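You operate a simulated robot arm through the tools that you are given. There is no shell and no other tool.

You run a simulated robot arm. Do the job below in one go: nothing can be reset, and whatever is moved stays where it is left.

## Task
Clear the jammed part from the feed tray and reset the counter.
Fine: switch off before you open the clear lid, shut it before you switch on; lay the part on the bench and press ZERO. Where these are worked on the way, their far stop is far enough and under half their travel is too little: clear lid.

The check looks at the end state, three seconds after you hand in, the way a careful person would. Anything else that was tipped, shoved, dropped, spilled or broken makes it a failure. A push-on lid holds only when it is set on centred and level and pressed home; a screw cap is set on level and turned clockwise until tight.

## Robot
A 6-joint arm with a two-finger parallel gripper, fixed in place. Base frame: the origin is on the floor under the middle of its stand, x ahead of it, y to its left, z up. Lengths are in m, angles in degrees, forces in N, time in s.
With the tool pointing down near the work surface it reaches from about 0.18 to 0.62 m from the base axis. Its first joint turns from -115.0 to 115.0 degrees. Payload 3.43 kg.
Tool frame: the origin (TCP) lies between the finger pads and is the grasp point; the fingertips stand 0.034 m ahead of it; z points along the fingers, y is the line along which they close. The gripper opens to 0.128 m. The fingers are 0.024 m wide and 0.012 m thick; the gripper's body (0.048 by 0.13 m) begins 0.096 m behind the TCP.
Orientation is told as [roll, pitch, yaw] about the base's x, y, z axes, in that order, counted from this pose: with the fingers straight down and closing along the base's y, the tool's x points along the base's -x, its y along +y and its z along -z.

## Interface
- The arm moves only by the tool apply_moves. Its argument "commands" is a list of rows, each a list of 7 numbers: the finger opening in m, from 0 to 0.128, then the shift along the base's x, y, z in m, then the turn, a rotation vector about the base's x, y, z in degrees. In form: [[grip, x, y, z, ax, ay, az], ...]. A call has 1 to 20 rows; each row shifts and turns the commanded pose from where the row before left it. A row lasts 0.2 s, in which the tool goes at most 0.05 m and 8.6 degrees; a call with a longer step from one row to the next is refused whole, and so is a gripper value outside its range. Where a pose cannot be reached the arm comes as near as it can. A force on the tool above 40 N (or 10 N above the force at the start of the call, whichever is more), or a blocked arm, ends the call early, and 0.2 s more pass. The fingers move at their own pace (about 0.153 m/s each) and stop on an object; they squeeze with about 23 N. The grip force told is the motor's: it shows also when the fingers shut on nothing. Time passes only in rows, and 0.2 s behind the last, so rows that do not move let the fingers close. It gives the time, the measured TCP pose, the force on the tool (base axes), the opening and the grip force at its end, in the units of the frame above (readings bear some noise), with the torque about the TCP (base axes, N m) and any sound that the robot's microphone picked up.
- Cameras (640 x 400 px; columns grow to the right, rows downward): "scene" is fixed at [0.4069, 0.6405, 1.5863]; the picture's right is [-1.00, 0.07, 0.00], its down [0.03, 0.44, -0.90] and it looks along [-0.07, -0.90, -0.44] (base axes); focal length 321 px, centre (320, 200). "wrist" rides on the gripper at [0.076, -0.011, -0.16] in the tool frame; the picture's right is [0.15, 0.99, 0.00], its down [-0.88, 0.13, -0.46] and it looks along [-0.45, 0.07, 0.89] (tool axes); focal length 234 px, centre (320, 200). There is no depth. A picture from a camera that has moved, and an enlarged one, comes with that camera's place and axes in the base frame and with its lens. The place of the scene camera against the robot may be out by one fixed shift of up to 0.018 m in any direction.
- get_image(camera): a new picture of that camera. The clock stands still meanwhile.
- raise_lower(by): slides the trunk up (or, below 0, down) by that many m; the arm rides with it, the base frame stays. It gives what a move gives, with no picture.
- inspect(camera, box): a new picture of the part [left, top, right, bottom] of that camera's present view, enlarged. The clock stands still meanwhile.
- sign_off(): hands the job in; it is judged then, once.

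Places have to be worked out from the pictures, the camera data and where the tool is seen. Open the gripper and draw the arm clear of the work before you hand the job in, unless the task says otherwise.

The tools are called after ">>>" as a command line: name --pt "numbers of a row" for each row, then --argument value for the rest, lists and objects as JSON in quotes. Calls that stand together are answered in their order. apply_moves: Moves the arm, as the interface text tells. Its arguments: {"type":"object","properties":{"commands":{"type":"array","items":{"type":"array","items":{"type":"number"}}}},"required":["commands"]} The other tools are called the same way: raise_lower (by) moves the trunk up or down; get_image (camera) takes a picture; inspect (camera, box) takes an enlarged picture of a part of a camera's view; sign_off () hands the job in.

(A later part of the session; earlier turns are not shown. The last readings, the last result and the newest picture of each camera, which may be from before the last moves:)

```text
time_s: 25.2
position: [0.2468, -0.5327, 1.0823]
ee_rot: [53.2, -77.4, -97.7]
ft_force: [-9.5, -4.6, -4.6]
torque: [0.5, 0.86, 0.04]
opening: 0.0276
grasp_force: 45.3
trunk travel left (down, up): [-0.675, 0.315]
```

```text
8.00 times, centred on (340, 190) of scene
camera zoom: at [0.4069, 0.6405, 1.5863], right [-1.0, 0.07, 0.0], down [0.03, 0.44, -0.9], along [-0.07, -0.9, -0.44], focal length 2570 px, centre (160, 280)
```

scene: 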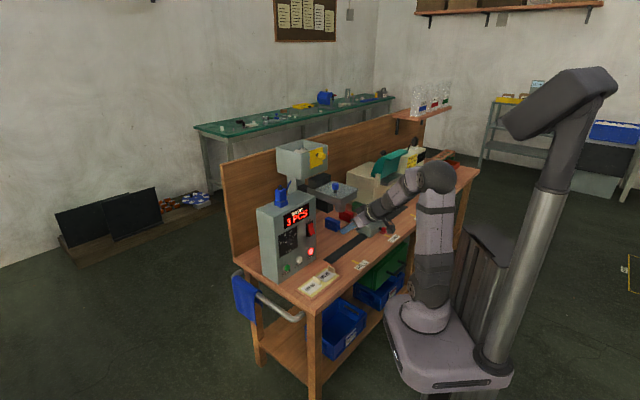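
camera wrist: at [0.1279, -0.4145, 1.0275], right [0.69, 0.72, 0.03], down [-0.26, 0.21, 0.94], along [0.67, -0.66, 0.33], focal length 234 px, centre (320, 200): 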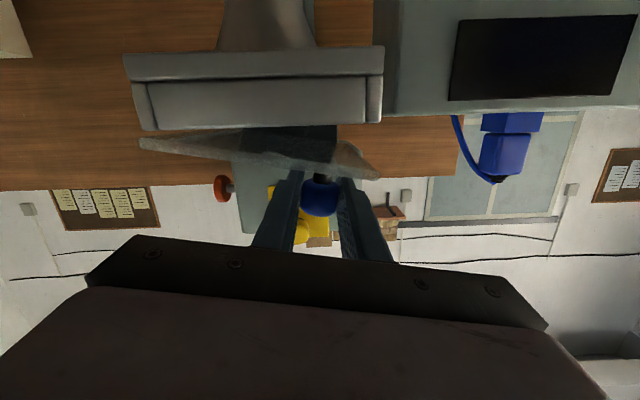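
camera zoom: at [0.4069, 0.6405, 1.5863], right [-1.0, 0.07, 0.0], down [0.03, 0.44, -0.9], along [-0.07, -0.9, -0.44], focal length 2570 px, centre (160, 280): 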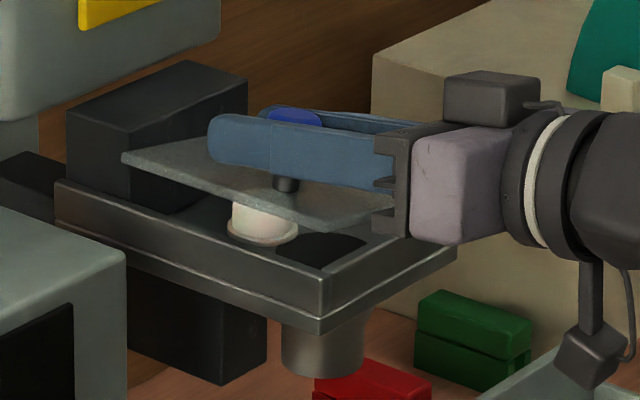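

The lid is swinging open about the far edge and I can see the jammed part, a white stepped cap, and the drop hole beneath. I continue the arc with a 2 mm correction toward -u.

>>> apply_moves --pt "0.0 -0.00465 -0.00465 0.00743 3.536 -3.536 0" --pt "0.0 -0.0037 -0.0037 0.00699 3.536 -3.536 0" --pt "0.0 -0.00411 -0.00411 0.00652 3.536 -3.536 0" --pt "0.0 -0.0045 -0.0045 0.00598 3.536 -3.536 0"

>>> inspect --camera "scene" --box '[300, 160, 380, 210]'

```text
time_s: 26.2
position: [0.2319, -0.5472, 1.112]
ee_rot: [77.2, -59.1, -120.3]
ft_force: [-5.9, 3.7, -2.7]
torque: [0.24, 0.37, 0.22]
opening: 0.0275
grasp_force: 44.4
trunk travel left (down, up): [-0.675, 0.315]
```

```text
8.00 times, centred on (340, 185) of scene
camera zoom: at [0.4069, 0.6405, 1.5863], right [-1.0, 0.07, 0.0], down [0.03, 0.44, -0.9], along [-0.07, -0.9, -0.44], focal length 2570 px, centre (160, 320)
```

zoom: 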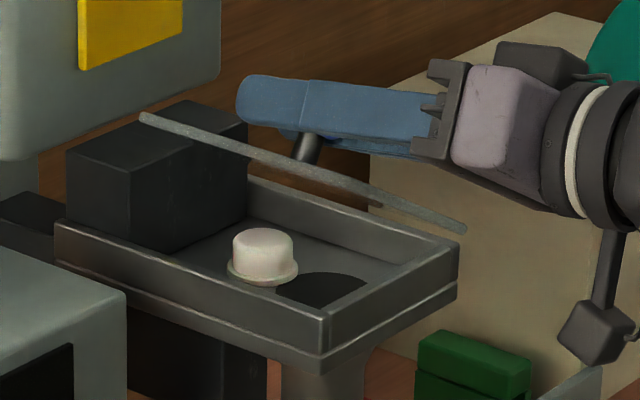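

Forces are low and the lid is about 30° open. I continue to about 60°.

>>> apply_moves --pt "0.0 -0.00535 -0.00435 0.0054 3.536 -3.536 0" --pt "0.0 -0.00516 -0.00516 0.00479 3.536 -3.536 0" --pt "0.0 -0.00544 -0.00544 0.00413 3.536 -3.536 0" --pt "0.0 -0.00568 -0.00568 0.00345 3.536 -3.536 0" --pt "0.0 -0.00586 -0.00586 0.00274 3.536 -3.536 0" --pt "0.0 -0.00601 -0.00601 0.002 3.536 -3.536 0"

>>> inspect --camera "scene" --box '[290, 140, 420, 230]'

```text
time_s: 27.6
position: [0.1999, -0.5802, 1.1377]
ee_rot: [86.0, -29.7, -126.5]
ft_force: [7.8, -12.6, 18.9]
torque: [-0.52, 0.87, 0.47]
opening: 0.0277
grasp_force: 45.0
trunk travel left (down, up): [-0.675, 0.315]
```

```text
4.44 times, centred on (355, 185) of scene
camera zoom: at [0.4069, 0.6405, 1.5863], right [-1.0, 0.07, 0.0], down [0.03, 0.44, -0.9], along [-0.07, -0.9, -0.44], focal length 1428 px, centre (164, 267)
```

zoom: 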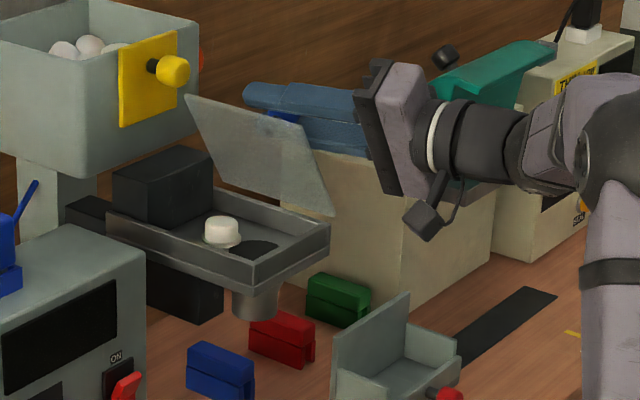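

The readings show the hinge is nearer u = -0.296 than I assumed (upward reaction of 19 N), so I correct the arc and continue to about 75°.

>>> apply_moves --pt "0.0 -0.0004 -0.0039 0.0055 0 0 0" --pt "0.0 -0.00643 -0.00643 0.0015 3.536 -3.536 0" --pt "0.0 -0.0065 -0.0065 0.0007 3.536 -3.536 0" --pt "0.0 -0.0065 -0.0065 0 3.536 -3.536 0"

>>> inspect --camera "scene" --box '[290, 140, 420, 230]'

```text
time_s: 28.6
position: [0.1802, -0.6021, 1.1396]
ee_rot: [87.7, -14.6, -127.0]
ft_force: [-2.8, 19.2, -6.0]
torque: [0.79, -0.68, 0.98]
opening: 0.0276
grasp_force: 45.2
trunk travel left (down, up): [-0.675, 0.315]
```

```text
4.44 times, centred on (355, 185) of scene
camera zoom: at [0.4069, 0.6405, 1.5863], right [-1.0, 0.07, 0.0], down [0.03, 0.44, -0.9], along [-0.07, -0.9, -0.44], focal length 1428 px, centre (164, 267)
```

zoom: 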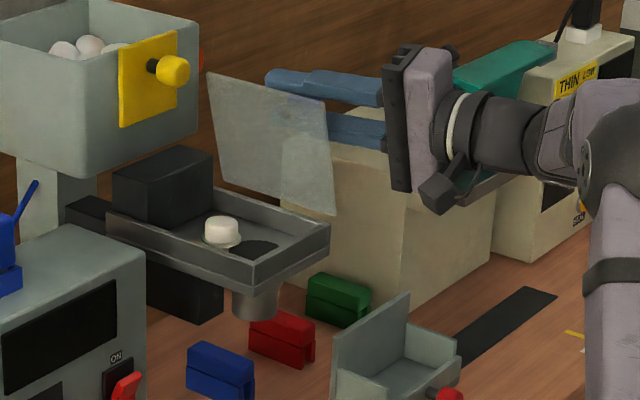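

Forces are still moderate with no stop felt. I relax the v offset, let the roll catch up, and continue to about 90°.

>>> apply_moves --pt "0.0 -0.0014 0.0014 0 2.1 -2.1 0" --pt "0.0 -0.006 -0.006 -0.0009 3.536 -3.536 0" --pt "0.0 -0.0062 -0.0062 -0.0017 3.536 -3.536 0" --pt "0.0 -0.0062 -0.0062 -0.0025 3.536 -3.536 0"

>>> inspect --camera "scene" --box '[290, 140, 420, 230]'

```text
time_s: 29.6
position: [0.1565, -0.6214, 1.135]
ee_rot: [90.1, 3.2, -127.7]
ft_force: [-3.2, -0.3, -15.6]
torque: [-0.69, 0.62, -0.86]
opening: 0.0276
grasp_force: 44.5
trunk travel left (down, up): [-0.675, 0.315]
```

```text
4.44 times, centred on (355, 185) of scene
camera zoom: at [0.4069, 0.6405, 1.5863], right [-1.0, 0.07, 0.0], down [0.03, 0.44, -0.9], along [-0.07, -0.9, -0.44], focal length 1428 px, centre (164, 267)
```

zoom: 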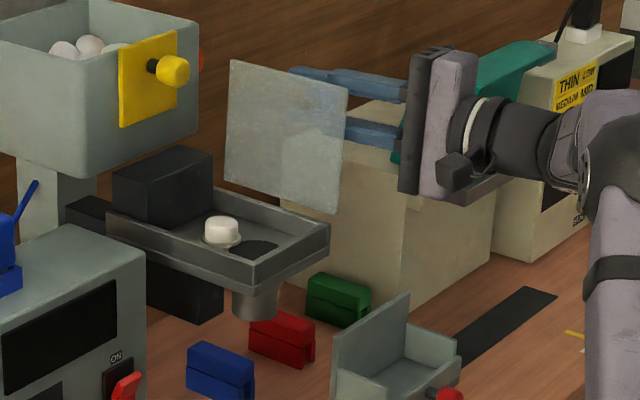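

The lid is upright at about 90° with no stop yet. I go on gently past vertical toward 100°, 3 mm lower to relieve the vertical load.

>>> apply_moves --pt "0.0 -0.00612 -0.00612 -0.0062 3.536 -3.536 0" --pt "0.0 -0.0059 -0.0059 -0.004 3.536 -3.536 0"

>>> inspect --camera "scene" --box '[290, 140, 420, 230]'

```text
time_s: 30.2
position: [0.1469, -0.6345, 1.1269]
ee_rot: [92.0, 12.9, -127.2]
ft_force: [-1.9, -3.9, -3.7]
torque: [-0.5, 0.54, -0.65]
opening: 0.0276
grasp_force: 44.7
trunk travel left (down, up): [-0.675, 0.315]
```

```text
4.44 times, centred on (355, 185) of scene
camera zoom: at [0.4069, 0.6405, 1.5863], right [-1.0, 0.07, 0.0], down [0.03, 0.44, -0.9], along [-0.07, -0.9, -0.44], focal length 1428 px, centre (164, 267)
```

zoom: 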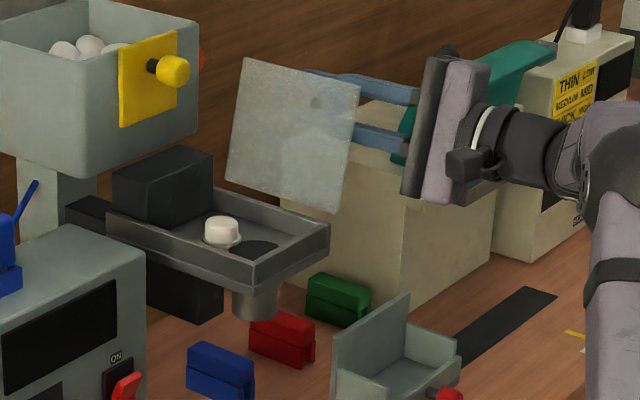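

No stop yet at about 100° and forces are low. I continue to 110°.

>>> apply_moves --pt "0.0 -0.00563 -0.00563 -0.0047 3.536 -3.536 0" --pt "0.0 -0.0053 -0.0053 -0.0054 3.536 -3.536 0"

>>> get_image --camera "wrist"

>>> inspect --camera "scene" --box '[290, 140, 420, 230]'

```text
time_s: 30.8
position: [0.1425, -0.637, 1.125]
ee_rot: [93.9, 22.2, -125.7]
ft_force: [17.1, 13.6, 16.5]
torque: [-0.89, 0.69, 0.64]
opening: 0.0303
grasp_force: 45.3
trunk travel left (down, up): [-0.675, 0.315]
```

```text
taken
camera wrist: at [0.0607, -0.4806, 1.1326], right [-0.19, -0.15, 0.97], down [-0.87, -0.42, -0.24], along [0.45, -0.89, -0.05], focal length 234 px, centre (320, 200)
```

wrist: 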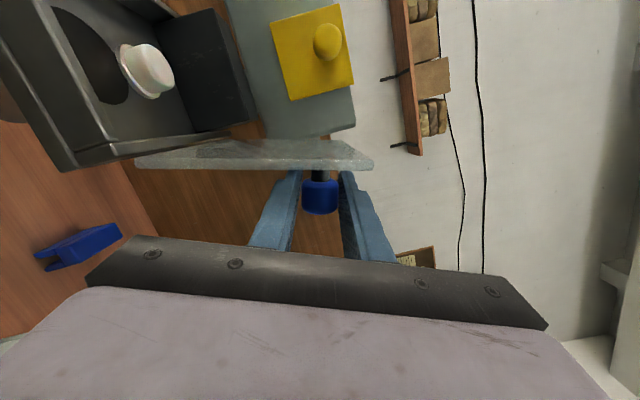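

```text
4.44 times, centred on (355, 185) of scene
camera zoom: at [0.4069, 0.6405, 1.5863], right [-1.0, 0.07, 0.0], down [0.03, 0.44, -0.9], along [-0.07, -0.9, -0.44], focal length 1428 px, centre (164, 267)
```

zoom: 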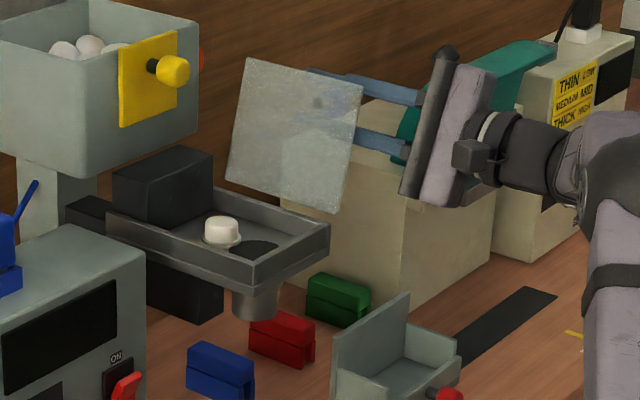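

Reaction forces rose and the lid stopped moving at about 102°, so that is its far stop, past vertical. I relax the push, open the fingers and withdraw toward the robot.

>>> apply_moves --pt "0.0 0.0045 0.0045 0.0045 -4.5 4.5 0" --pt "0.06 0 0 0 0 0 0" --pt "0.06 0 0 0 0 0 0"

>>> get_image --camera "wrist"

>>> inspect --camera "scene" --box '[290, 140, 420, 230]'

```text
time_s: 31.6
position: [0.139, -0.6393, 1.1193]
ee_rot: [92.1, 16.7, -127.2]
ft_force: [-0.5, -0.2, 0.2]
torque: [-0.03, 0.02, -0.02]
opening: 0.06
grasp_force: 0.1
trunk travel left (down, up): [-0.675, 0.315]
```

```text
taken
camera wrist: at [0.0602, -0.4808, 1.1242], right [-0.12, -0.09, 0.99], down [-0.9, -0.42, -0.14], along [0.43, -0.9, -0.03], focal length 234 px, centre (320, 200)
```

wrist: 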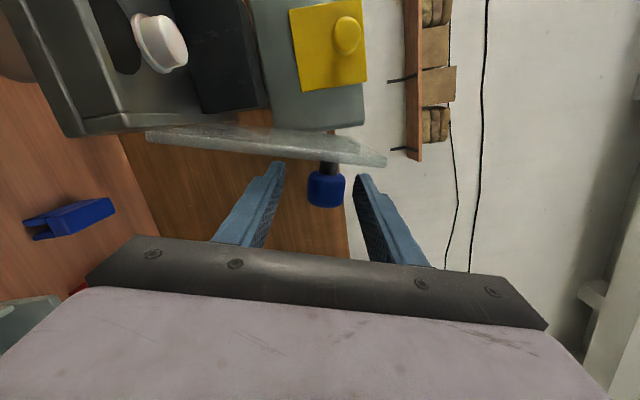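

```text
4.44 times, centred on (355, 185) of scene
camera zoom: at [0.4069, 0.6405, 1.5863], right [-1.0, 0.07, 0.0], down [0.03, 0.44, -0.9], along [-0.07, -0.9, -0.44], focal length 1428 px, centre (164, 267)
```

zoom: 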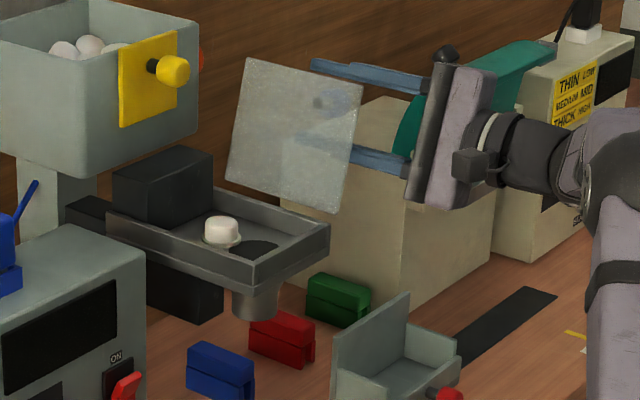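

The lid stays open on its own at the far stop. I withdraw the open fingers straight back off the knob.

>>> apply_moves --pt "0.06 -0.02 0.0152 -0.001 0 0 0" --pt "0.06 -0.02 0.0152 -0.001 0 0 0" --pt "0.06 -0.02 0.0152 -0.001 0 0 0" --pt "0.06 -0.02 0.0152 -0.001 0 0 0" --pt "0.06 -0.02 0.0152 -0.001 0 0 0"

>>> get_image --camera "wrist"

>>> get_image --camera "scene"

```text
time_s: 32.8
position: [0.0803, -0.5846, 1.1169]
ee_rot: [92.4, 16.5, -127.1]
ft_force: [-0.5, 0.2, -0.7]
torque: [-0.01, 0.01, 0.02]
opening: 0.0603
grasp_force: 0.1
out of reach, approached as far as the arm can: row 4, 5
trunk travel left (down, up): [-0.675, 0.315]
```

```text
taken
camera wrist: at [0.0018, -0.4277, 1.1212], right [-0.12, -0.09, 0.99], down [-0.9, -0.42, -0.14], along [0.43, -0.9, -0.03], focal length 234 px, centre (320, 200)
```

wrist: 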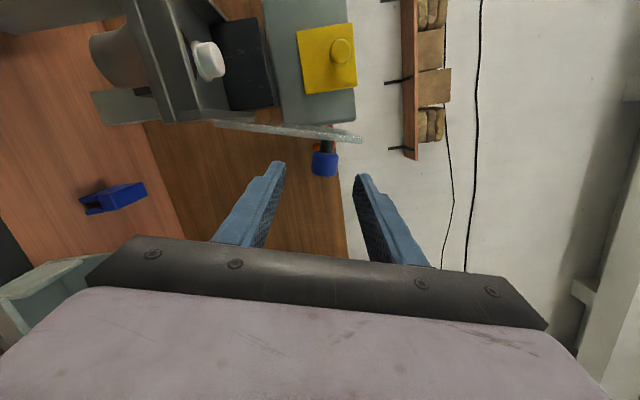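

```text
taken
```

scene: 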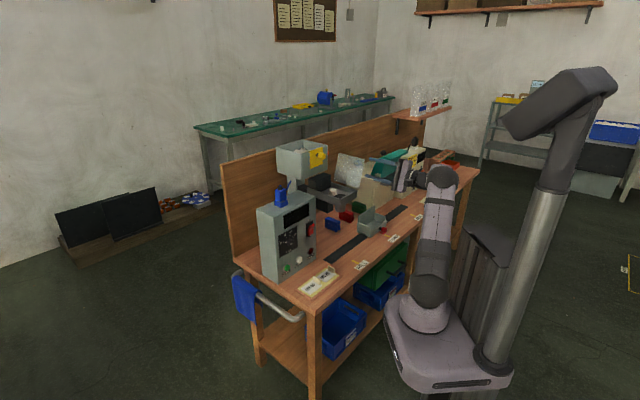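

The fingers are clear of the knob now. I roll the tool back upright while staying in front of the lid, rising and moving back to the middle of the tray.

>>> apply_moves --pt "0.06 -0.0035 0.0035 0.006 -5.798 5.798 0" --pt "0.06 -0.0035 0.0035 0.006 -5.798 5.798 0" --pt "0.06 -0.0035 0.0035 0.006 -5.798 5.798 0" --pt "0.06 -0.0035 0.0035 0.006 -5.798 5.798 0" --pt "0.06 -0.0035 0.0035 0.006 -5.798 5.798 0" --pt "0.06 -0.0035 0.0035 0.006 -5.798 5.798 0" --pt "0.06 0.0085 0.0085 0.006 -5.798 5.798 0" --pt "0.06 0.0085 0.0085 0.006 -5.798 5.798 0" --pt "0.06 0.0085 0.0085 0.006 -5.798 5.798 0" --pt "0.06 0.0085 0.0085 0.006 -5.798 5.798 0" --pt "0.06 0.0085 0.0085 0.006 -5.798 5.798 0" --pt "0.06 0.0085 0.0085 0.006 -5.798 5.798 0" --pt "0.06 0.0085 0.0085 0.006 -5.798 5.798 0"

>>> get_image --camera "wrist"

>>> inspect --camera "scene" --box '[290, 130, 450, 240]'

```text
time_s: 35.6
position: [0.1437, -0.5158, 1.1944]
ee_rot: [-0.6, -82.4, -44.3]
ft_force: [0.6, -0.3, 0.1]
torque: [0.01, 0.03, 0.0]
opening: 0.06
grasp_force: 0.0
out of reach, approached as far as the arm can: row 1, 2, 3, 4, 5, 6
trunk travel left (down, up): [-0.675, 0.315]
```

```text
taken
camera wrist: at [0.0177, -0.4044, 1.1397], right [0.69, 0.71, -0.15], down [-0.14, 0.33, 0.93], along [0.71, -0.62, 0.33], focal length 234 px, centre (320, 200)
```

wrist: 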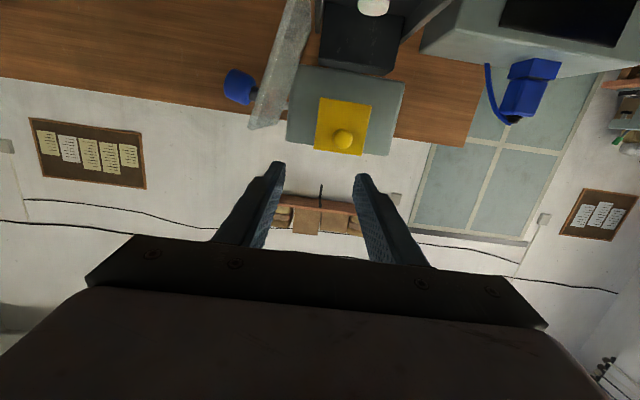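

```text
3.64 times, centred on (370, 185) of scene
camera zoom: at [0.4069, 0.6405, 1.5863], right [-1.0, 0.07, 0.0], down [0.03, 0.44, -0.9], along [-0.07, -0.9, -0.44], focal length 1168 px, centre (138, 254)
```

zoom: 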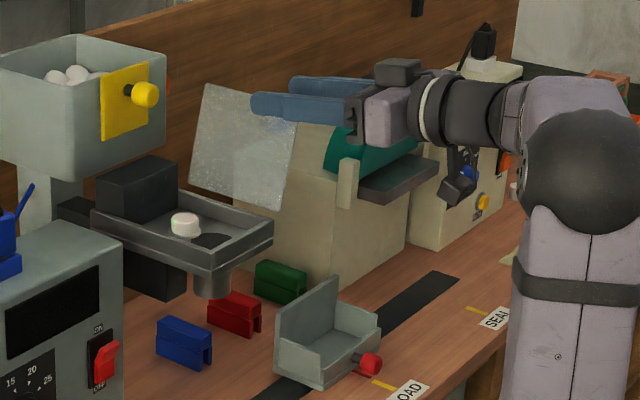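

All clear; the lid stays open. I tip the tool down to about 25° from vertical, centred in u over the tray front, to look at the part.

>>> apply_moves --pt "0.06 0 0.0105 0 5.8 5.8 0" --pt "0.06 0 0.0105 0 5.8 5.8 0" --pt "0.06 0 0.0105 0 5.8 5.8 0" --pt "0.06 0.003 0.003 0 5.8 5.8 0" --pt "0.06 0.003 0.003 0 5.8 5.8 0" --pt "0.06 0.003 0.003 0 5.8 5.8 0" --pt "0.06 0.003 0.003 0 5.8 5.8 0"

>>> get_image --camera "wrist"

```text
time_s: 37.2
position: [0.156, -0.472, 1.1942]
ee_rot: [0.0, -24.9, -45.3]
ft_force: [1.1, 0.1, 0.4]
torque: [0.01, 0.0, -0.03]
opening: 0.06
grasp_force: 0.1
trunk travel left (down, up): [-0.675, 0.315]
```

```text
taken
camera wrist: at [0.0529, -0.3841, 1.3065], right [0.61, 0.79, -0.06], down [0.52, -0.34, 0.78], along [0.6, -0.51, -0.62], focal length 234 px, centre (320, 200)
```

wrist: 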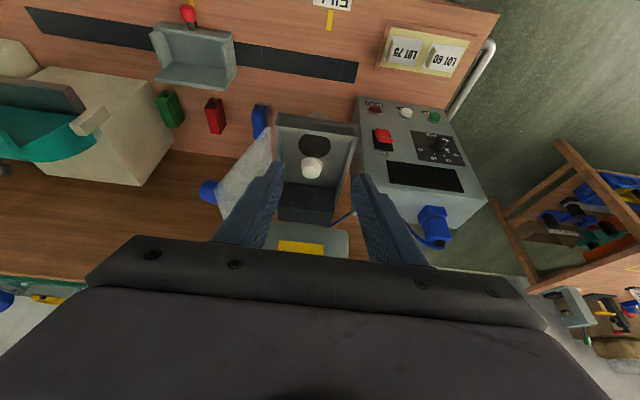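

Great view: the white part sits just behind the drop hole. I zoom to locate it precisely.

>>> inspect --camera "wrist" --box '[270, 100, 360, 230]'

>>> inspect --camera "scene" --box '[305, 165, 375, 215]'

>>> inspect --camera "wrist" --box '[100, 0, 400, 160]'

```text
3.08 times, centred on (315, 165) of wrist
camera zoom: at [0.0529, -0.3841, 1.3065], right [0.61, 0.79, -0.06], down [0.52, -0.34, 0.78], along [0.6, -0.51, -0.62], focal length 720 px, centre (335, 308)
```

zoom: 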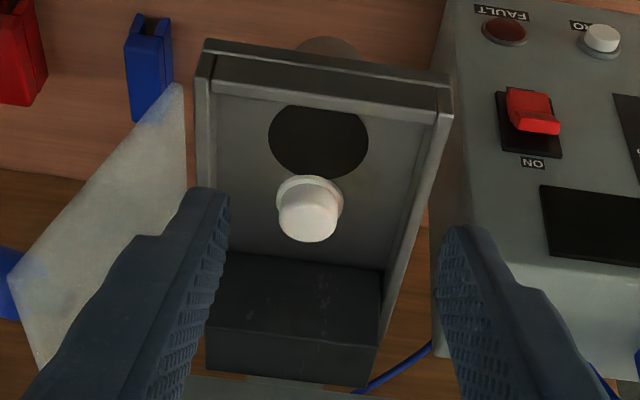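

```text
8.00 times, centred on (340, 190) of scene
camera zoom: at [0.4069, 0.6405, 1.5863], right [-1.0, 0.07, 0.0], down [0.03, 0.44, -0.9], along [-0.07, -0.9, -0.44], focal length 2570 px, centre (160, 280)
```

zoom: 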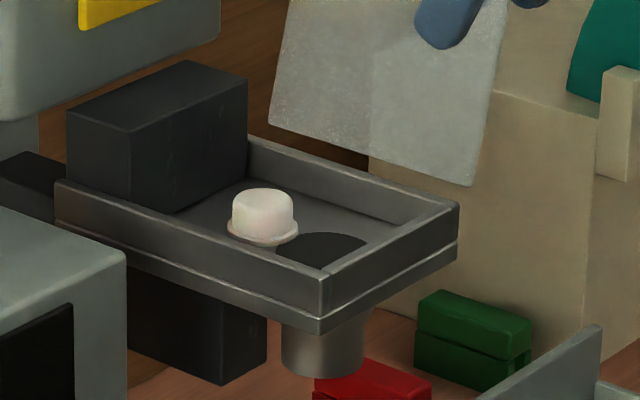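

```text
2.13 times, centred on (250, 80) of wrist
camera zoom: at [0.0529, -0.3841, 1.3065], right [0.61, 0.79, -0.06], down [0.52, -0.34, 0.78], along [0.6, -0.51, -0.62], focal length 500 px, centre (469, 456)
```

zoom: 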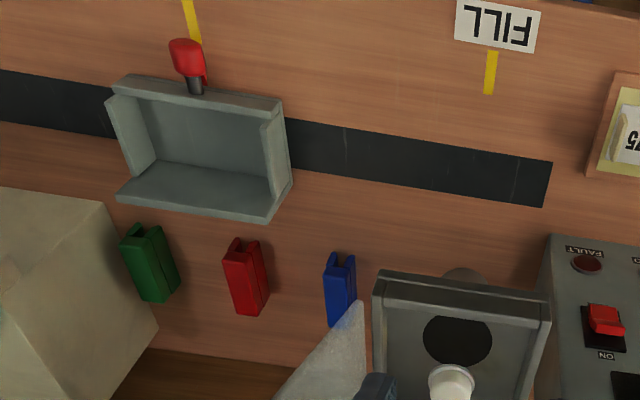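

I judge the part at u -0.230, v 0.587 (about [0.252, -0.578]), spanning z 1.008 to 1.031 with a body about 31 mm wide. I raise the trunk 0.15 m for better reach over the tray.

>>> raise_lower --by 0.15

```text
time_s: 38.9
position: [0.1552, -0.4725, 1.3446]
ee_rot: [0.1, -25.1, -45.1]
ft_force: [1.0, -0.3, -0.1]
torque: [0.0, 0.02, -0.03]
opening: 0.0601
grasp_force: 0.1
trunk travel left (down, up): [-0.825, 0.165]
```

I come in to a pre-grasp point 10 cm back along the tool axis from the part.

>>> apply_moves --pt "0.06 0.00996 -0.0113 -0.0345 0 0 0" --pt "0.06 0.00996 -0.0113 -0.0345 0 0 0" --pt "0.06 0.00996 -0.0113 -0.0345 0 0 0" --pt "0.06 0.00996 -0.0113 -0.0345 0 0 0" --pt "0.06 0.00996 -0.0113 -0.0345 0 0 0" --pt "0.06 0.00996 -0.0113 -0.0345 0 0 0"

>>> get_image --camera "wrist"

>>> inspect --camera "scene" --box '[290, 130, 420, 230]'

```text
time_s: 40.3
position: [0.2177, -0.5378, 1.1386]
ee_rot: [0.1, -25.0, -45.1]
ft_force: [0.0, 0.1, -0.2]
torque: [-0.04, 0.0, -0.03]
opening: 0.06
grasp_force: 0.1
trunk travel left (down, up): [-0.825, 0.165]
```

```text
taken
camera wrist: at [0.1134, -0.4503, 1.2498], right [0.61, 0.79, -0.06], down [0.52, -0.34, 0.79], along [0.6, -0.51, -0.62], focal length 234 px, centre (320, 200)
```

wrist: 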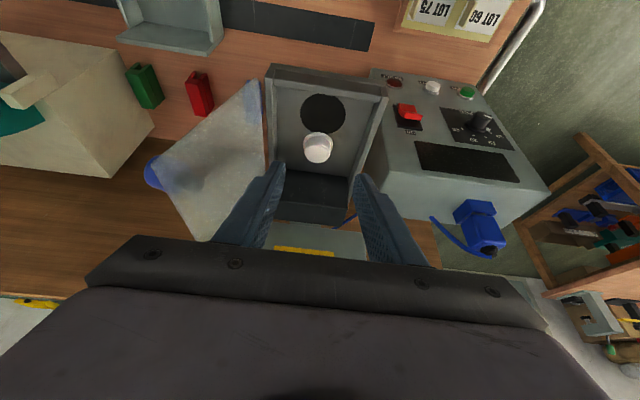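

```text
4.00 times, centred on (355, 180) of scene
camera zoom: at [0.4069, 0.6405, 1.5863], right [-1.0, 0.07, 0.0], down [0.03, 0.44, -0.9], along [-0.07, -0.9, -0.44], focal length 1285 px, centre (180, 280)
```

zoom: 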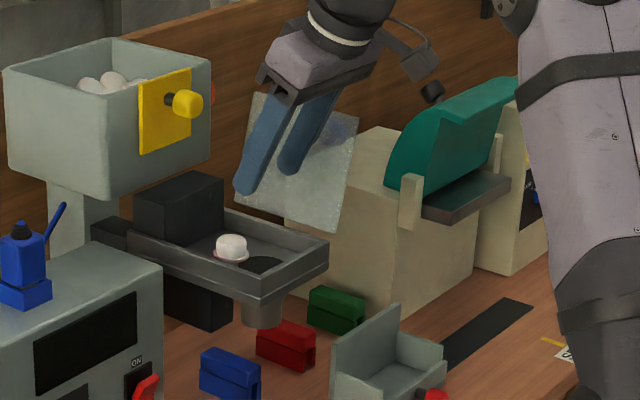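

I refine the part's place from this closer view before descending.

>>> inspect --camera "wrist" --box '[270, 70, 390, 220]'

```text
2.67 times, centred on (330, 145) of wrist
camera zoom: at [0.1134, -0.4503, 1.2498], right [0.61, 0.79, -0.06], down [0.52, -0.34, 0.79], along [0.6, -0.51, -0.62], focal length 624 px, centre (293, 347)
```

zoom: 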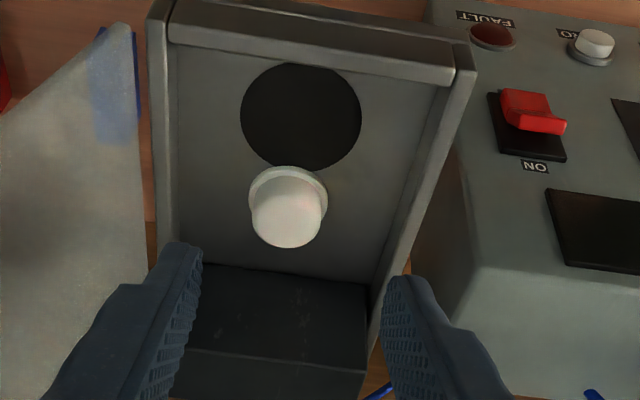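

The estimate holds (u -0.2305, v 0.5875). I descend most of the way with open fingers either side of the part, then check.

>>> apply_moves --pt "0.06 0.00544 -0.00664 -0.0187 0 0 0" --pt "0.06 0.00544 -0.00664 -0.0187 0 0 0" --pt "0.06 0.00544 -0.00664 -0.0187 0 0 0" --pt "0.06 0.00544 -0.00664 -0.0187 0 0 0"

>>> inspect --camera "wrist" --box '[230, 60, 430, 220]'

>>> inspect --camera "scene" --box '[305, 155, 375, 210]'

```text
time_s: 41.3
position: [0.2381, -0.5655, 1.0612]
ee_rot: [0.0, -25.0, -45.0]
ft_force: [-0.1, 0.2, 0.0]
torque: [0.02, -0.02, -0.04]
opening: 0.0597
grasp_force: 0.1
trunk travel left (down, up): [-0.825, 0.165]
```

```text
2.50 times, centred on (330, 140) of wrist
camera zoom: at [0.1349, -0.4771, 1.1749], right [0.61, 0.79, -0.06], down [0.52, -0.34, 0.79], along [0.6, -0.51, -0.62], focal length 585 px, centre (295, 350)
```

zoom: 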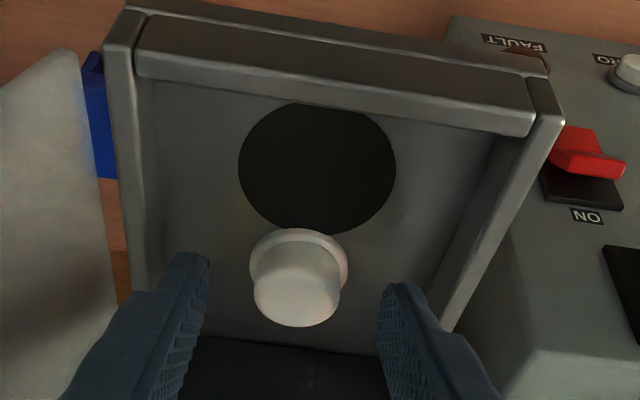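

```text
7.27 times, centred on (340, 182) of scene
camera zoom: at [0.4069, 0.6405, 1.5863], right [-1.0, 0.07, 0.0], down [0.03, 0.44, -0.9], along [-0.07, -0.9, -0.44], focal length 2336 px, centre (174, 327)
```

zoom: 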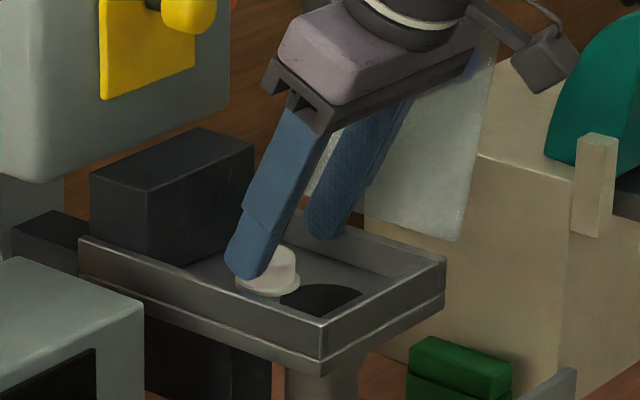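

The part is centred between the fingertips. I go down the last 16 mm and close gently on it.

>>> apply_moves --pt "0.06 0.0034 -0.0027 -0.008 0 0 0" --pt "0.06 0.0034 -0.0027 -0.008 0 0 0" --pt "0.06 0 0 0 0 0 0"

>>> inspect --camera "wrist" --box '[230, 60, 430, 220]'

>>> inspect --camera "scene" --box '[305, 165, 365, 210]'

```text
time_s: 42.1
position: [0.2453, -0.5711, 1.0468]
ee_rot: [0.0, -25.1, -45.1]
ft_force: [0.0, 0.5, -0.5]
torque: [-0.04, -0.02, -0.01]
opening: 0.0598
grasp_force: 0.0
trunk travel left (down, up): [-0.825, 0.165]
```

```text
2.50 times, centred on (330, 140) of wrist
camera zoom: at [0.1415, -0.4825, 1.159], right [0.61, 0.79, -0.06], down [0.52, -0.34, 0.79], along [0.6, -0.51, -0.62], focal length 585 px, centre (295, 350)
```

zoom: 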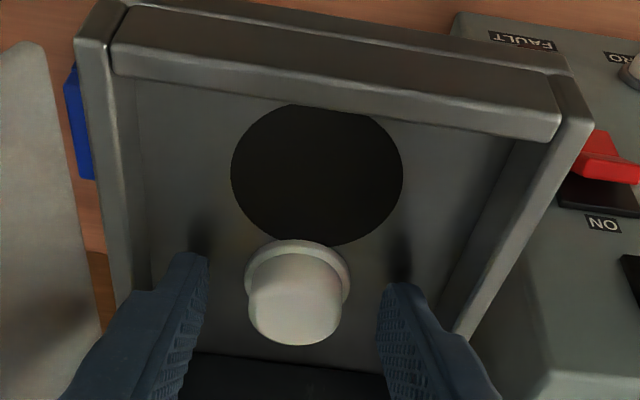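

```text
8.89 times, centred on (335, 188) of scene
camera zoom: at [0.4069, 0.6405, 1.5863], right [-1.0, 0.07, 0.0], down [0.03, 0.44, -0.9], along [-0.07, -0.9, -0.44], focal length 2856 px, centre (187, 311)
```

zoom: 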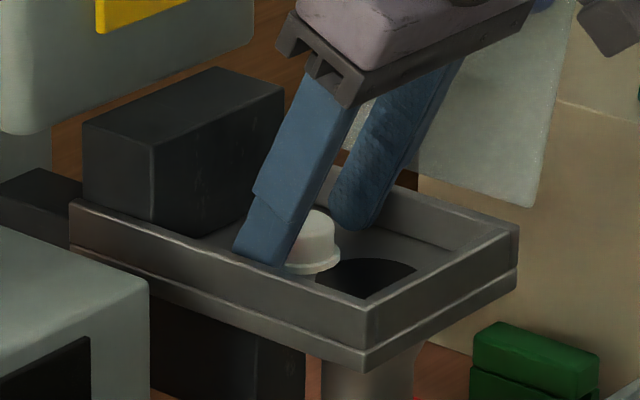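

The fingers flank the part just above the tray floor with no contact. I close on it.

>>> apply_moves --pt "0.03 0 0 0 0 0 0" --pt "0.0 0 0 0 0 0 0" --pt "0.0 0 0 0 0 0 0" --pt "0.0 0 0 0 0 0 0"

>>> inspect --camera "wrist" --box '[230, 60, 430, 220]'

```text
time_s: 43.1
position: [0.2453, -0.5701, 1.0492]
ee_rot: [-0.1, -25.2, -45.2]
ft_force: [0.3, -1.1, 10.6]
torque: [-0.17, 0.0, -0.03]
opening: 0.0284
grasp_force: 22.9
trunk travel left (down, up): [-0.825, 0.165]
```

```text
2.50 times, centred on (330, 140) of wrist
camera zoom: at [0.1412, -0.4818, 1.1606], right [0.61, 0.79, -0.06], down [0.52, -0.33, 0.79], along [0.6, -0.51, -0.61], focal length 585 px, centre (295, 350)
```

zoom: 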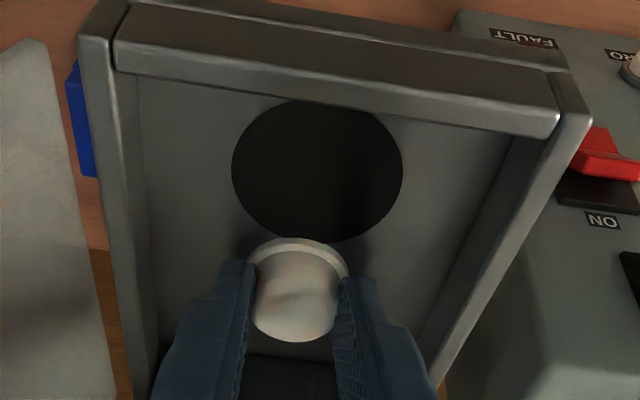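

I have the part (opening 28 mm). I lift it straight up slowly and check it is held.

>>> apply_moves --pt "0.0 0 0 0.01 0 0 0" --pt "0.0 0 0 0.015 0 0 0" --pt "0.0 0 0 0.02 0 0 0" --pt "0.0 0 0 0.025 0 0 0"

>>> get_image --camera "wrist"

>>> inspect --camera "scene" --box '[295, 140, 385, 210]'

```text
time_s: 44.1
position: [0.2449, -0.5711, 1.1155]
ee_rot: [0.1, -25.0, -45.1]
ft_force: [-0.1, 0.0, 0.1]
torque: [0.02, 0.0, -0.03]
opening: 0.0282
grasp_force: 22.7
trunk travel left (down, up): [-0.825, 0.165]
```

```text
taken
camera wrist: at [0.1403, -0.4823, 1.2286], right [0.61, 0.79, -0.06], down [0.52, -0.34, 0.79], along [0.6, -0.51, -0.62], focal length 234 px, centre (320, 200)
```

wrist: 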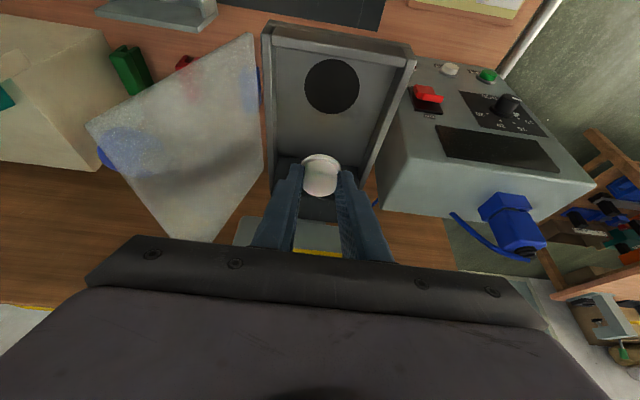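

```text
5.71 times, centred on (340, 175) of scene
camera zoom: at [0.4069, 0.6405, 1.5863], right [-1.0, 0.07, 0.0], down [0.03, 0.44, -0.9], along [-0.07, -0.9, -0.44], focal length 1836 px, centre (206, 343)
```

zoom: 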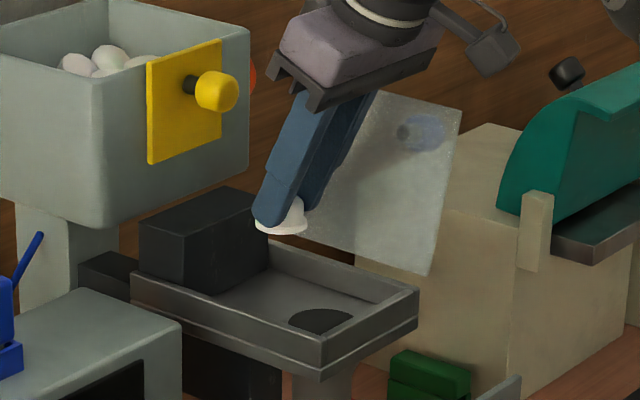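

The part is held securely and forces are nil. There is clear bare bench between the LOAD carriage and the FILL mark at about u -0.345, v 0.455, so I withdraw the part forward over the tray front, then shift sideways above that spot.

>>> apply_moves --pt "0.0 -0.0242 0.0242 0.005 0 0 0" --pt "0.0 -0.0242 0.0242 0.005 0 0 0" --pt "0.0 -0.0242 0.0242 0.005 0 0 0" --pt "0.0 -0.0242 0.0242 0 0 0 0" --pt "0.0 -0.027 -0.027 0 0 0 0" --pt "0.0 -0.027 -0.027 0 0 0 0" --pt "0.0 -0.027 -0.027 0 0 0 0"

>>> get_image --camera "wrist"

>>> inspect --camera "scene" --box '[290, 130, 450, 250]'

```text
time_s: 45.7
position: [0.0655, -0.5585, 1.131]
ee_rot: [0.3, -25.0, -45.1]
ft_force: [-0.9, -0.6, 0.4]
torque: [0.04, -0.06, 0.02]
opening: 0.0282
grasp_force: 23.1
trunk travel left (down, up): [-0.825, 0.165]
```

```text
taken
camera wrist: at [-0.0386, -0.4704, 1.2435], right [0.61, 0.79, -0.06], down [0.52, -0.34, 0.79], along [0.6, -0.51, -0.62], focal length 234 px, centre (320, 200)
```

wrist: 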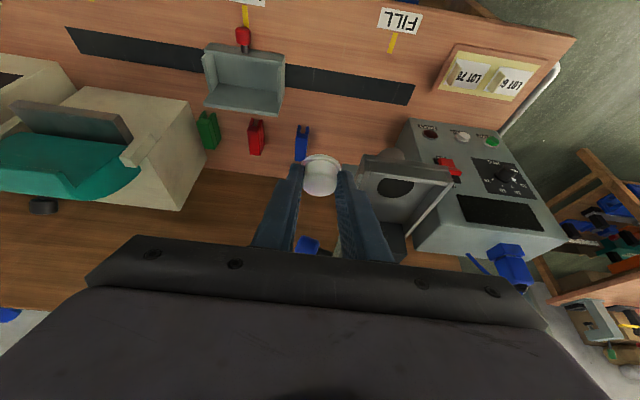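

```text
3.33 times, centred on (370, 190) of scene
camera zoom: at [0.4069, 0.6405, 1.5863], right [-1.0, 0.07, 0.0], down [0.03, 0.44, -0.9], along [-0.07, -0.9, -0.44], focal length 1071 px, centre (153, 233)
```

zoom: 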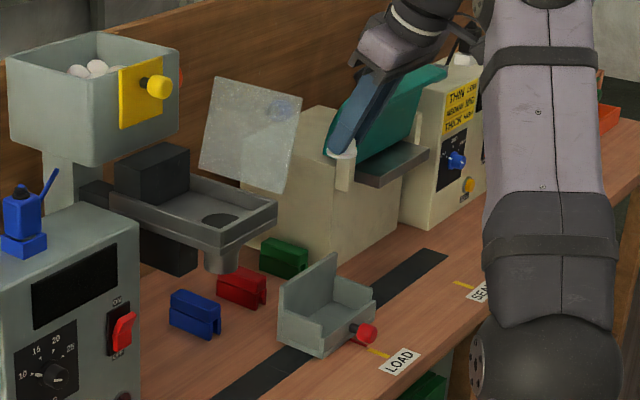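

The spot below projects to bare wood, well clear of the carriage, FILL label and the strip. I lower the trunk 0.30 m with the part held.

>>> raise_lower --by -0.3

>>> get_image --camera "wrist"

>>> inspect --camera "scene" --box '[290, 150, 450, 270]'

```text
time_s: 48.7
position: [0.0657, -0.5565, 0.8321]
ee_rot: [0.1, -25.0, -45.1]
ft_force: [0.4, -0.3, 0.1]
torque: [-0.01, -0.01, -0.04]
opening: 0.0282
grasp_force: 22.9
trunk travel left (down, up): [-0.525, 0.465]
```

```text
taken
camera wrist: at [-0.0376, -0.4687, 0.9444], right [0.61, 0.79, -0.06], down [0.52, -0.34, 0.79], along [0.6, -0.51, -0.62], focal length 234 px, centre (320, 200)
```

wrist: 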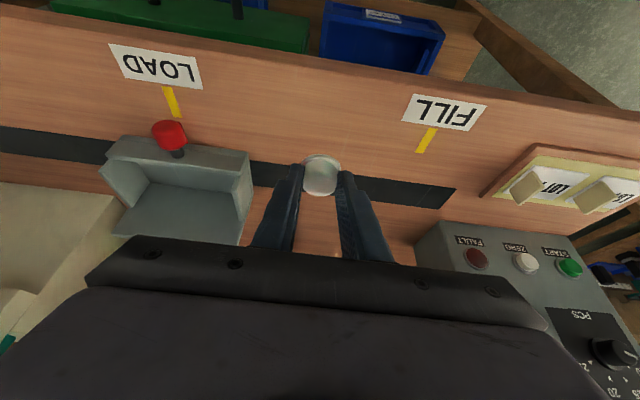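

```text
3.33 times, centred on (370, 210) of scene
camera zoom: at [0.4069, 0.6405, 1.5863], right [-1.0, 0.07, 0.0], down [0.03, 0.44, -0.9], along [-0.07, -0.9, -0.44], focal length 1071 px, centre (153, 167)
```

zoom: 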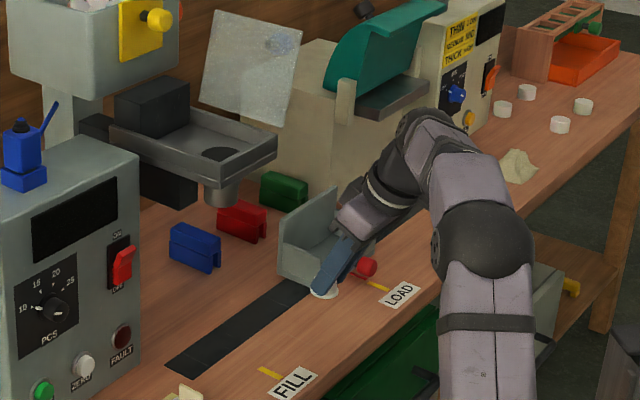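

The bench surface works out at z 0.713, and the drop point is bare wood between LOAD and FILL. I lower the part to about 1 cm above the bench.

>>> apply_moves --pt "0.0 0 0 -0.024 0 0 0" --pt "0.0 0 0 -0.024 0 0 0" --pt "0.0 0 0 -0.018 0 0 0" --pt "0.0 0 0 -0.004 0 0 0"

>>> inspect --camera "wrist" --box '[240, 80, 420, 220]'

>>> inspect --camera "scene" --box '[350, 210, 410, 260]'

```text
time_s: 49.7
position: [0.0659, -0.5582, 0.7614]
ee_rot: [0.1, -24.9, -45.2]
ft_force: [0.5, -0.5, -0.1]
torque: [-0.03, -0.01, -0.01]
opening: 0.0281
grasp_force: 23.4
trunk travel left (down, up): [-0.525, 0.465]
```

```text
2.86 times, centred on (330, 150) of wrist
camera zoom: at [-0.0364, -0.4696, 0.8735], right [0.61, 0.79, -0.06], down [0.52, -0.34, 0.79], along [0.6, -0.51, -0.62], focal length 669 px, centre (291, 343)
```

zoom: 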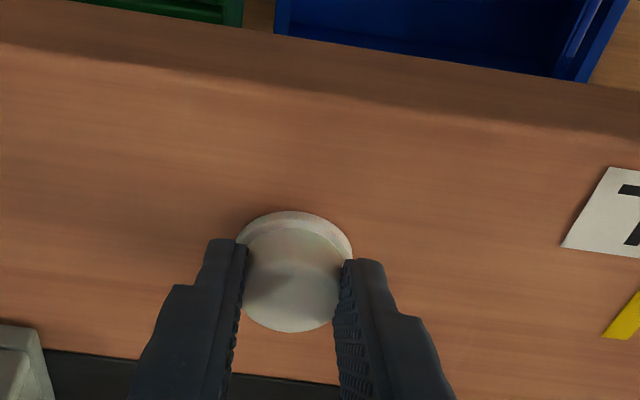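

```text
8.00 times, centred on (380, 235) of scene
camera zoom: at [0.4069, 0.6405, 1.5863], right [-1.0, 0.07, 0.0], down [0.03, 0.44, -0.9], along [-0.07, -0.9, -0.44], focal length 2570 px, centre (-160, -80)
```

zoom: 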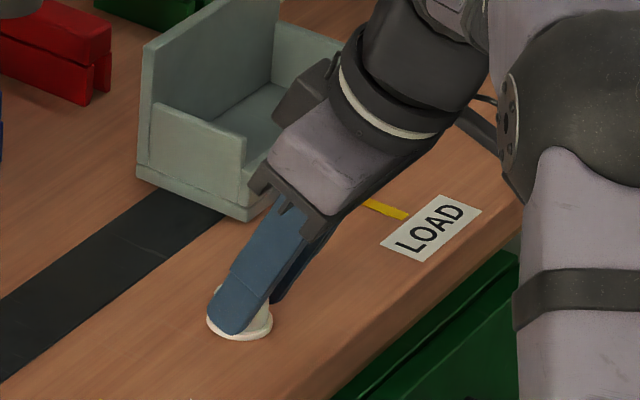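

The part hovers just over the bench, well in from the edge. I lower in 2 mm steps to feel contact.

>>> apply_moves --pt "0.0 0 0 -0.002 0 0 0" --pt "0.0 0 0 -0.002 0 0 0" --pt "0.0 0 0 -0.002 0 0 0"

```text
time_s: 50.5
position: [0.0657, -0.5586, 0.7598]
ee_rot: [-0.3, -25.4, -45.1]
ft_force: [1.0, -1.1, 14.5]
torque: [0.03, -0.3, 0.07]
opening: 0.0284
grasp_force: 22.4
trunk travel left (down, up): [-0.525, 0.465]
```

Contact with the bench (14.5 N). I ease up 3 mm so it rests lightly, open the fingers and back out along the tool axis.

>>> apply_moves --pt "0.0 0 0 0.003 0 0 0" --pt "0.05 0 0 0 0 0 0" --pt "0.055 0 0 0 0 0 0" --pt "0.055 0 0 0 0 0 0" --pt "0.055 -0.003 0.003 0.0091 0 0 0" --pt "0.055 -0.006 0.006 0.0181 0 0 0" --pt "0.055 -0.012 0.012 0.0363 0 0 0" --pt "0.055 -0.012 0.012 0.0363 0 0 0"

>>> get_image --camera "wrist"

>>> inspect --camera "scene" --box '[290, 150, 450, 270]'

```text
time_s: 52.3
position: [0.0327, -0.5232, 0.8597]
ee_rot: [0.1, -24.9, -45.1]
ft_force: [-0.3, 0.1, 0.9]
torque: [-0.01, 0.02, 0.04]
opening: 0.0551
grasp_force: 0.0
trunk travel left (down, up): [-0.525, 0.465]
```

```text
taken
camera wrist: at [-0.0713, -0.4343, 0.9711], right [0.61, 0.79, -0.06], down [0.52, -0.34, 0.79], along [0.6, -0.51, -0.62], focal length 234 px, centre (320, 200)
```

wrist: 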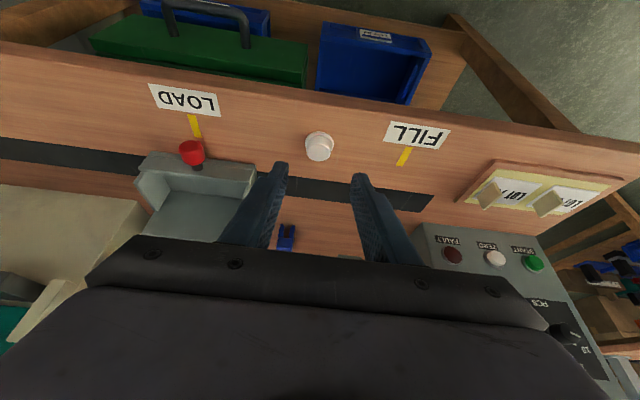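

```text
3.33 times, centred on (370, 210) of scene
camera zoom: at [0.4069, 0.6405, 1.5863], right [-1.0, 0.07, 0.0], down [0.03, 0.44, -0.9], along [-0.07, -0.9, -0.44], focal length 1071 px, centre (153, 167)
```

zoom: 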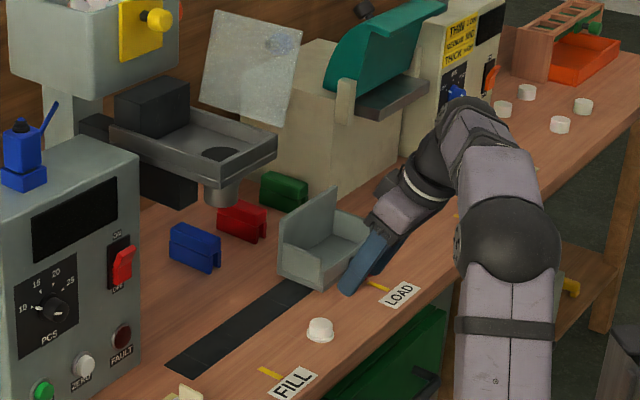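

The part stands upright on the bench, untouched by the fingers. Next I close the lid, so I raise the trunk 0.2 m before tipping the tool horizontal again.

>>> raise_lower --by 0.2

>>> apply_moves --pt "0.0 0 0 0.007 -5.8 -5.8 0" --pt "0.0 0 0 0.007 -5.8 -5.8 0" --pt "0.0 0 0 0.007 -5.8 -5.8 0" --pt "0.0 0 0 0.007 -5.8 -5.8 0" --pt "0.0 0 0 0.007 -5.8 -5.8 0" --pt "0.0 0 0 0.007 -5.8 -5.8 0" --pt "0.0 0 0 0.007 -5.8 -5.8 0"

>>> get_image --camera "wrist"

>>> inspect --camera "scene" --box '[290, 130, 450, 250]'

```text
time_s: 54.5
position: [0.0329, -0.5225, 1.0588]
ee_rot: [0.1, -25.0, -45.0]
ft_force: [0.9, -0.6, 0.5]
torque: [-0.03, 0.0, 0.03]
opening: 0.0551
grasp_force: 0.1
trunk travel left (down, up): [-0.725, 0.265]
```

```text
time_s: 56.1
position: [0.0847, -0.5467, 1.1079]
ee_rot: [0.1, -82.5, -45.3]
ft_force: [-1.0, 1.2, -0.5]
torque: [0.04, -0.02, -0.01]
opening: 0.0
grasp_force: 23.0
out of reach, approached as far as the arm can: row 4, 5, 6, 7
trunk travel left (down, up): [-0.725, 0.265]
```

```text
taken
camera wrist: at [-0.0416, -0.4345, 1.052], right [0.69, 0.71, -0.14], down [-0.15, 0.33, 0.93], along [0.71, -0.62, 0.33], focal length 234 px, centre (320, 200)
```

wrist: 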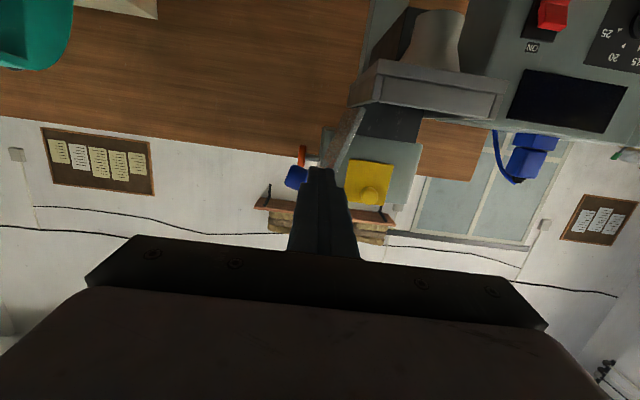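

```text
3.33 times, centred on (370, 190) of scene
camera zoom: at [0.4069, 0.6405, 1.5863], right [-1.0, 0.07, 0.0], down [0.03, 0.44, -0.9], along [-0.07, -0.9, -0.44], focal length 1071 px, centre (153, 233)
```

zoom: 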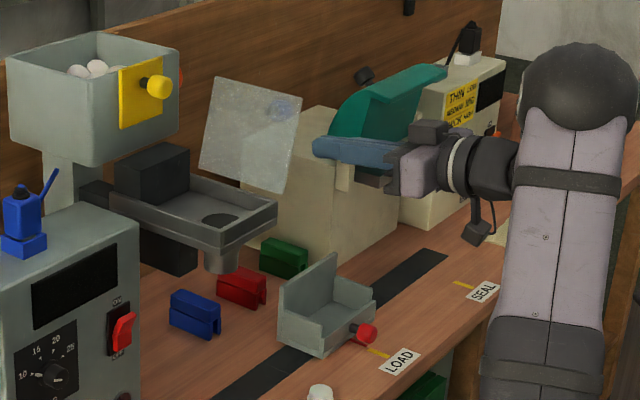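

The fingers are closed and level, in front of the lid. I move to the far (outer) side of the open lid, staying in front of it for now.

>>> apply_moves --pt "0.0 -0.007 -0.007 0.012 0 0 0" --pt "0.0 -0.007 -0.007 0.011 0 0 0"

>>> get_image --camera "wrist"

```text
time_s: 56.7
position: [0.0777, -0.563, 1.13]
ee_rot: [1.1, -82.5, -46.1]
ft_force: [0.5, -0.4, 0.5]
torque: [0.02, 0.0, 0.01]
opening: 0.0
grasp_force: 22.9
out of reach, approached as far as the arm can: row 1, 2
trunk travel left (down, up): [-0.725, 0.265]
```

```text
taken
camera wrist: at [-0.0486, -0.4514, 1.0751], right [0.69, 0.71, -0.14], down [-0.15, 0.33, 0.93], along [0.71, -0.62, 0.33], focal length 234 px, centre (320, 200)
```

wrist: 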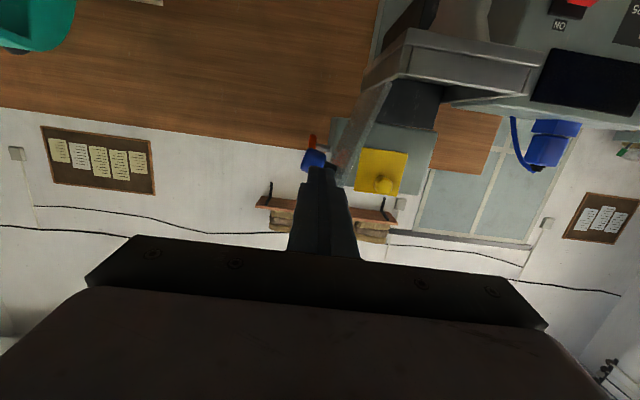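

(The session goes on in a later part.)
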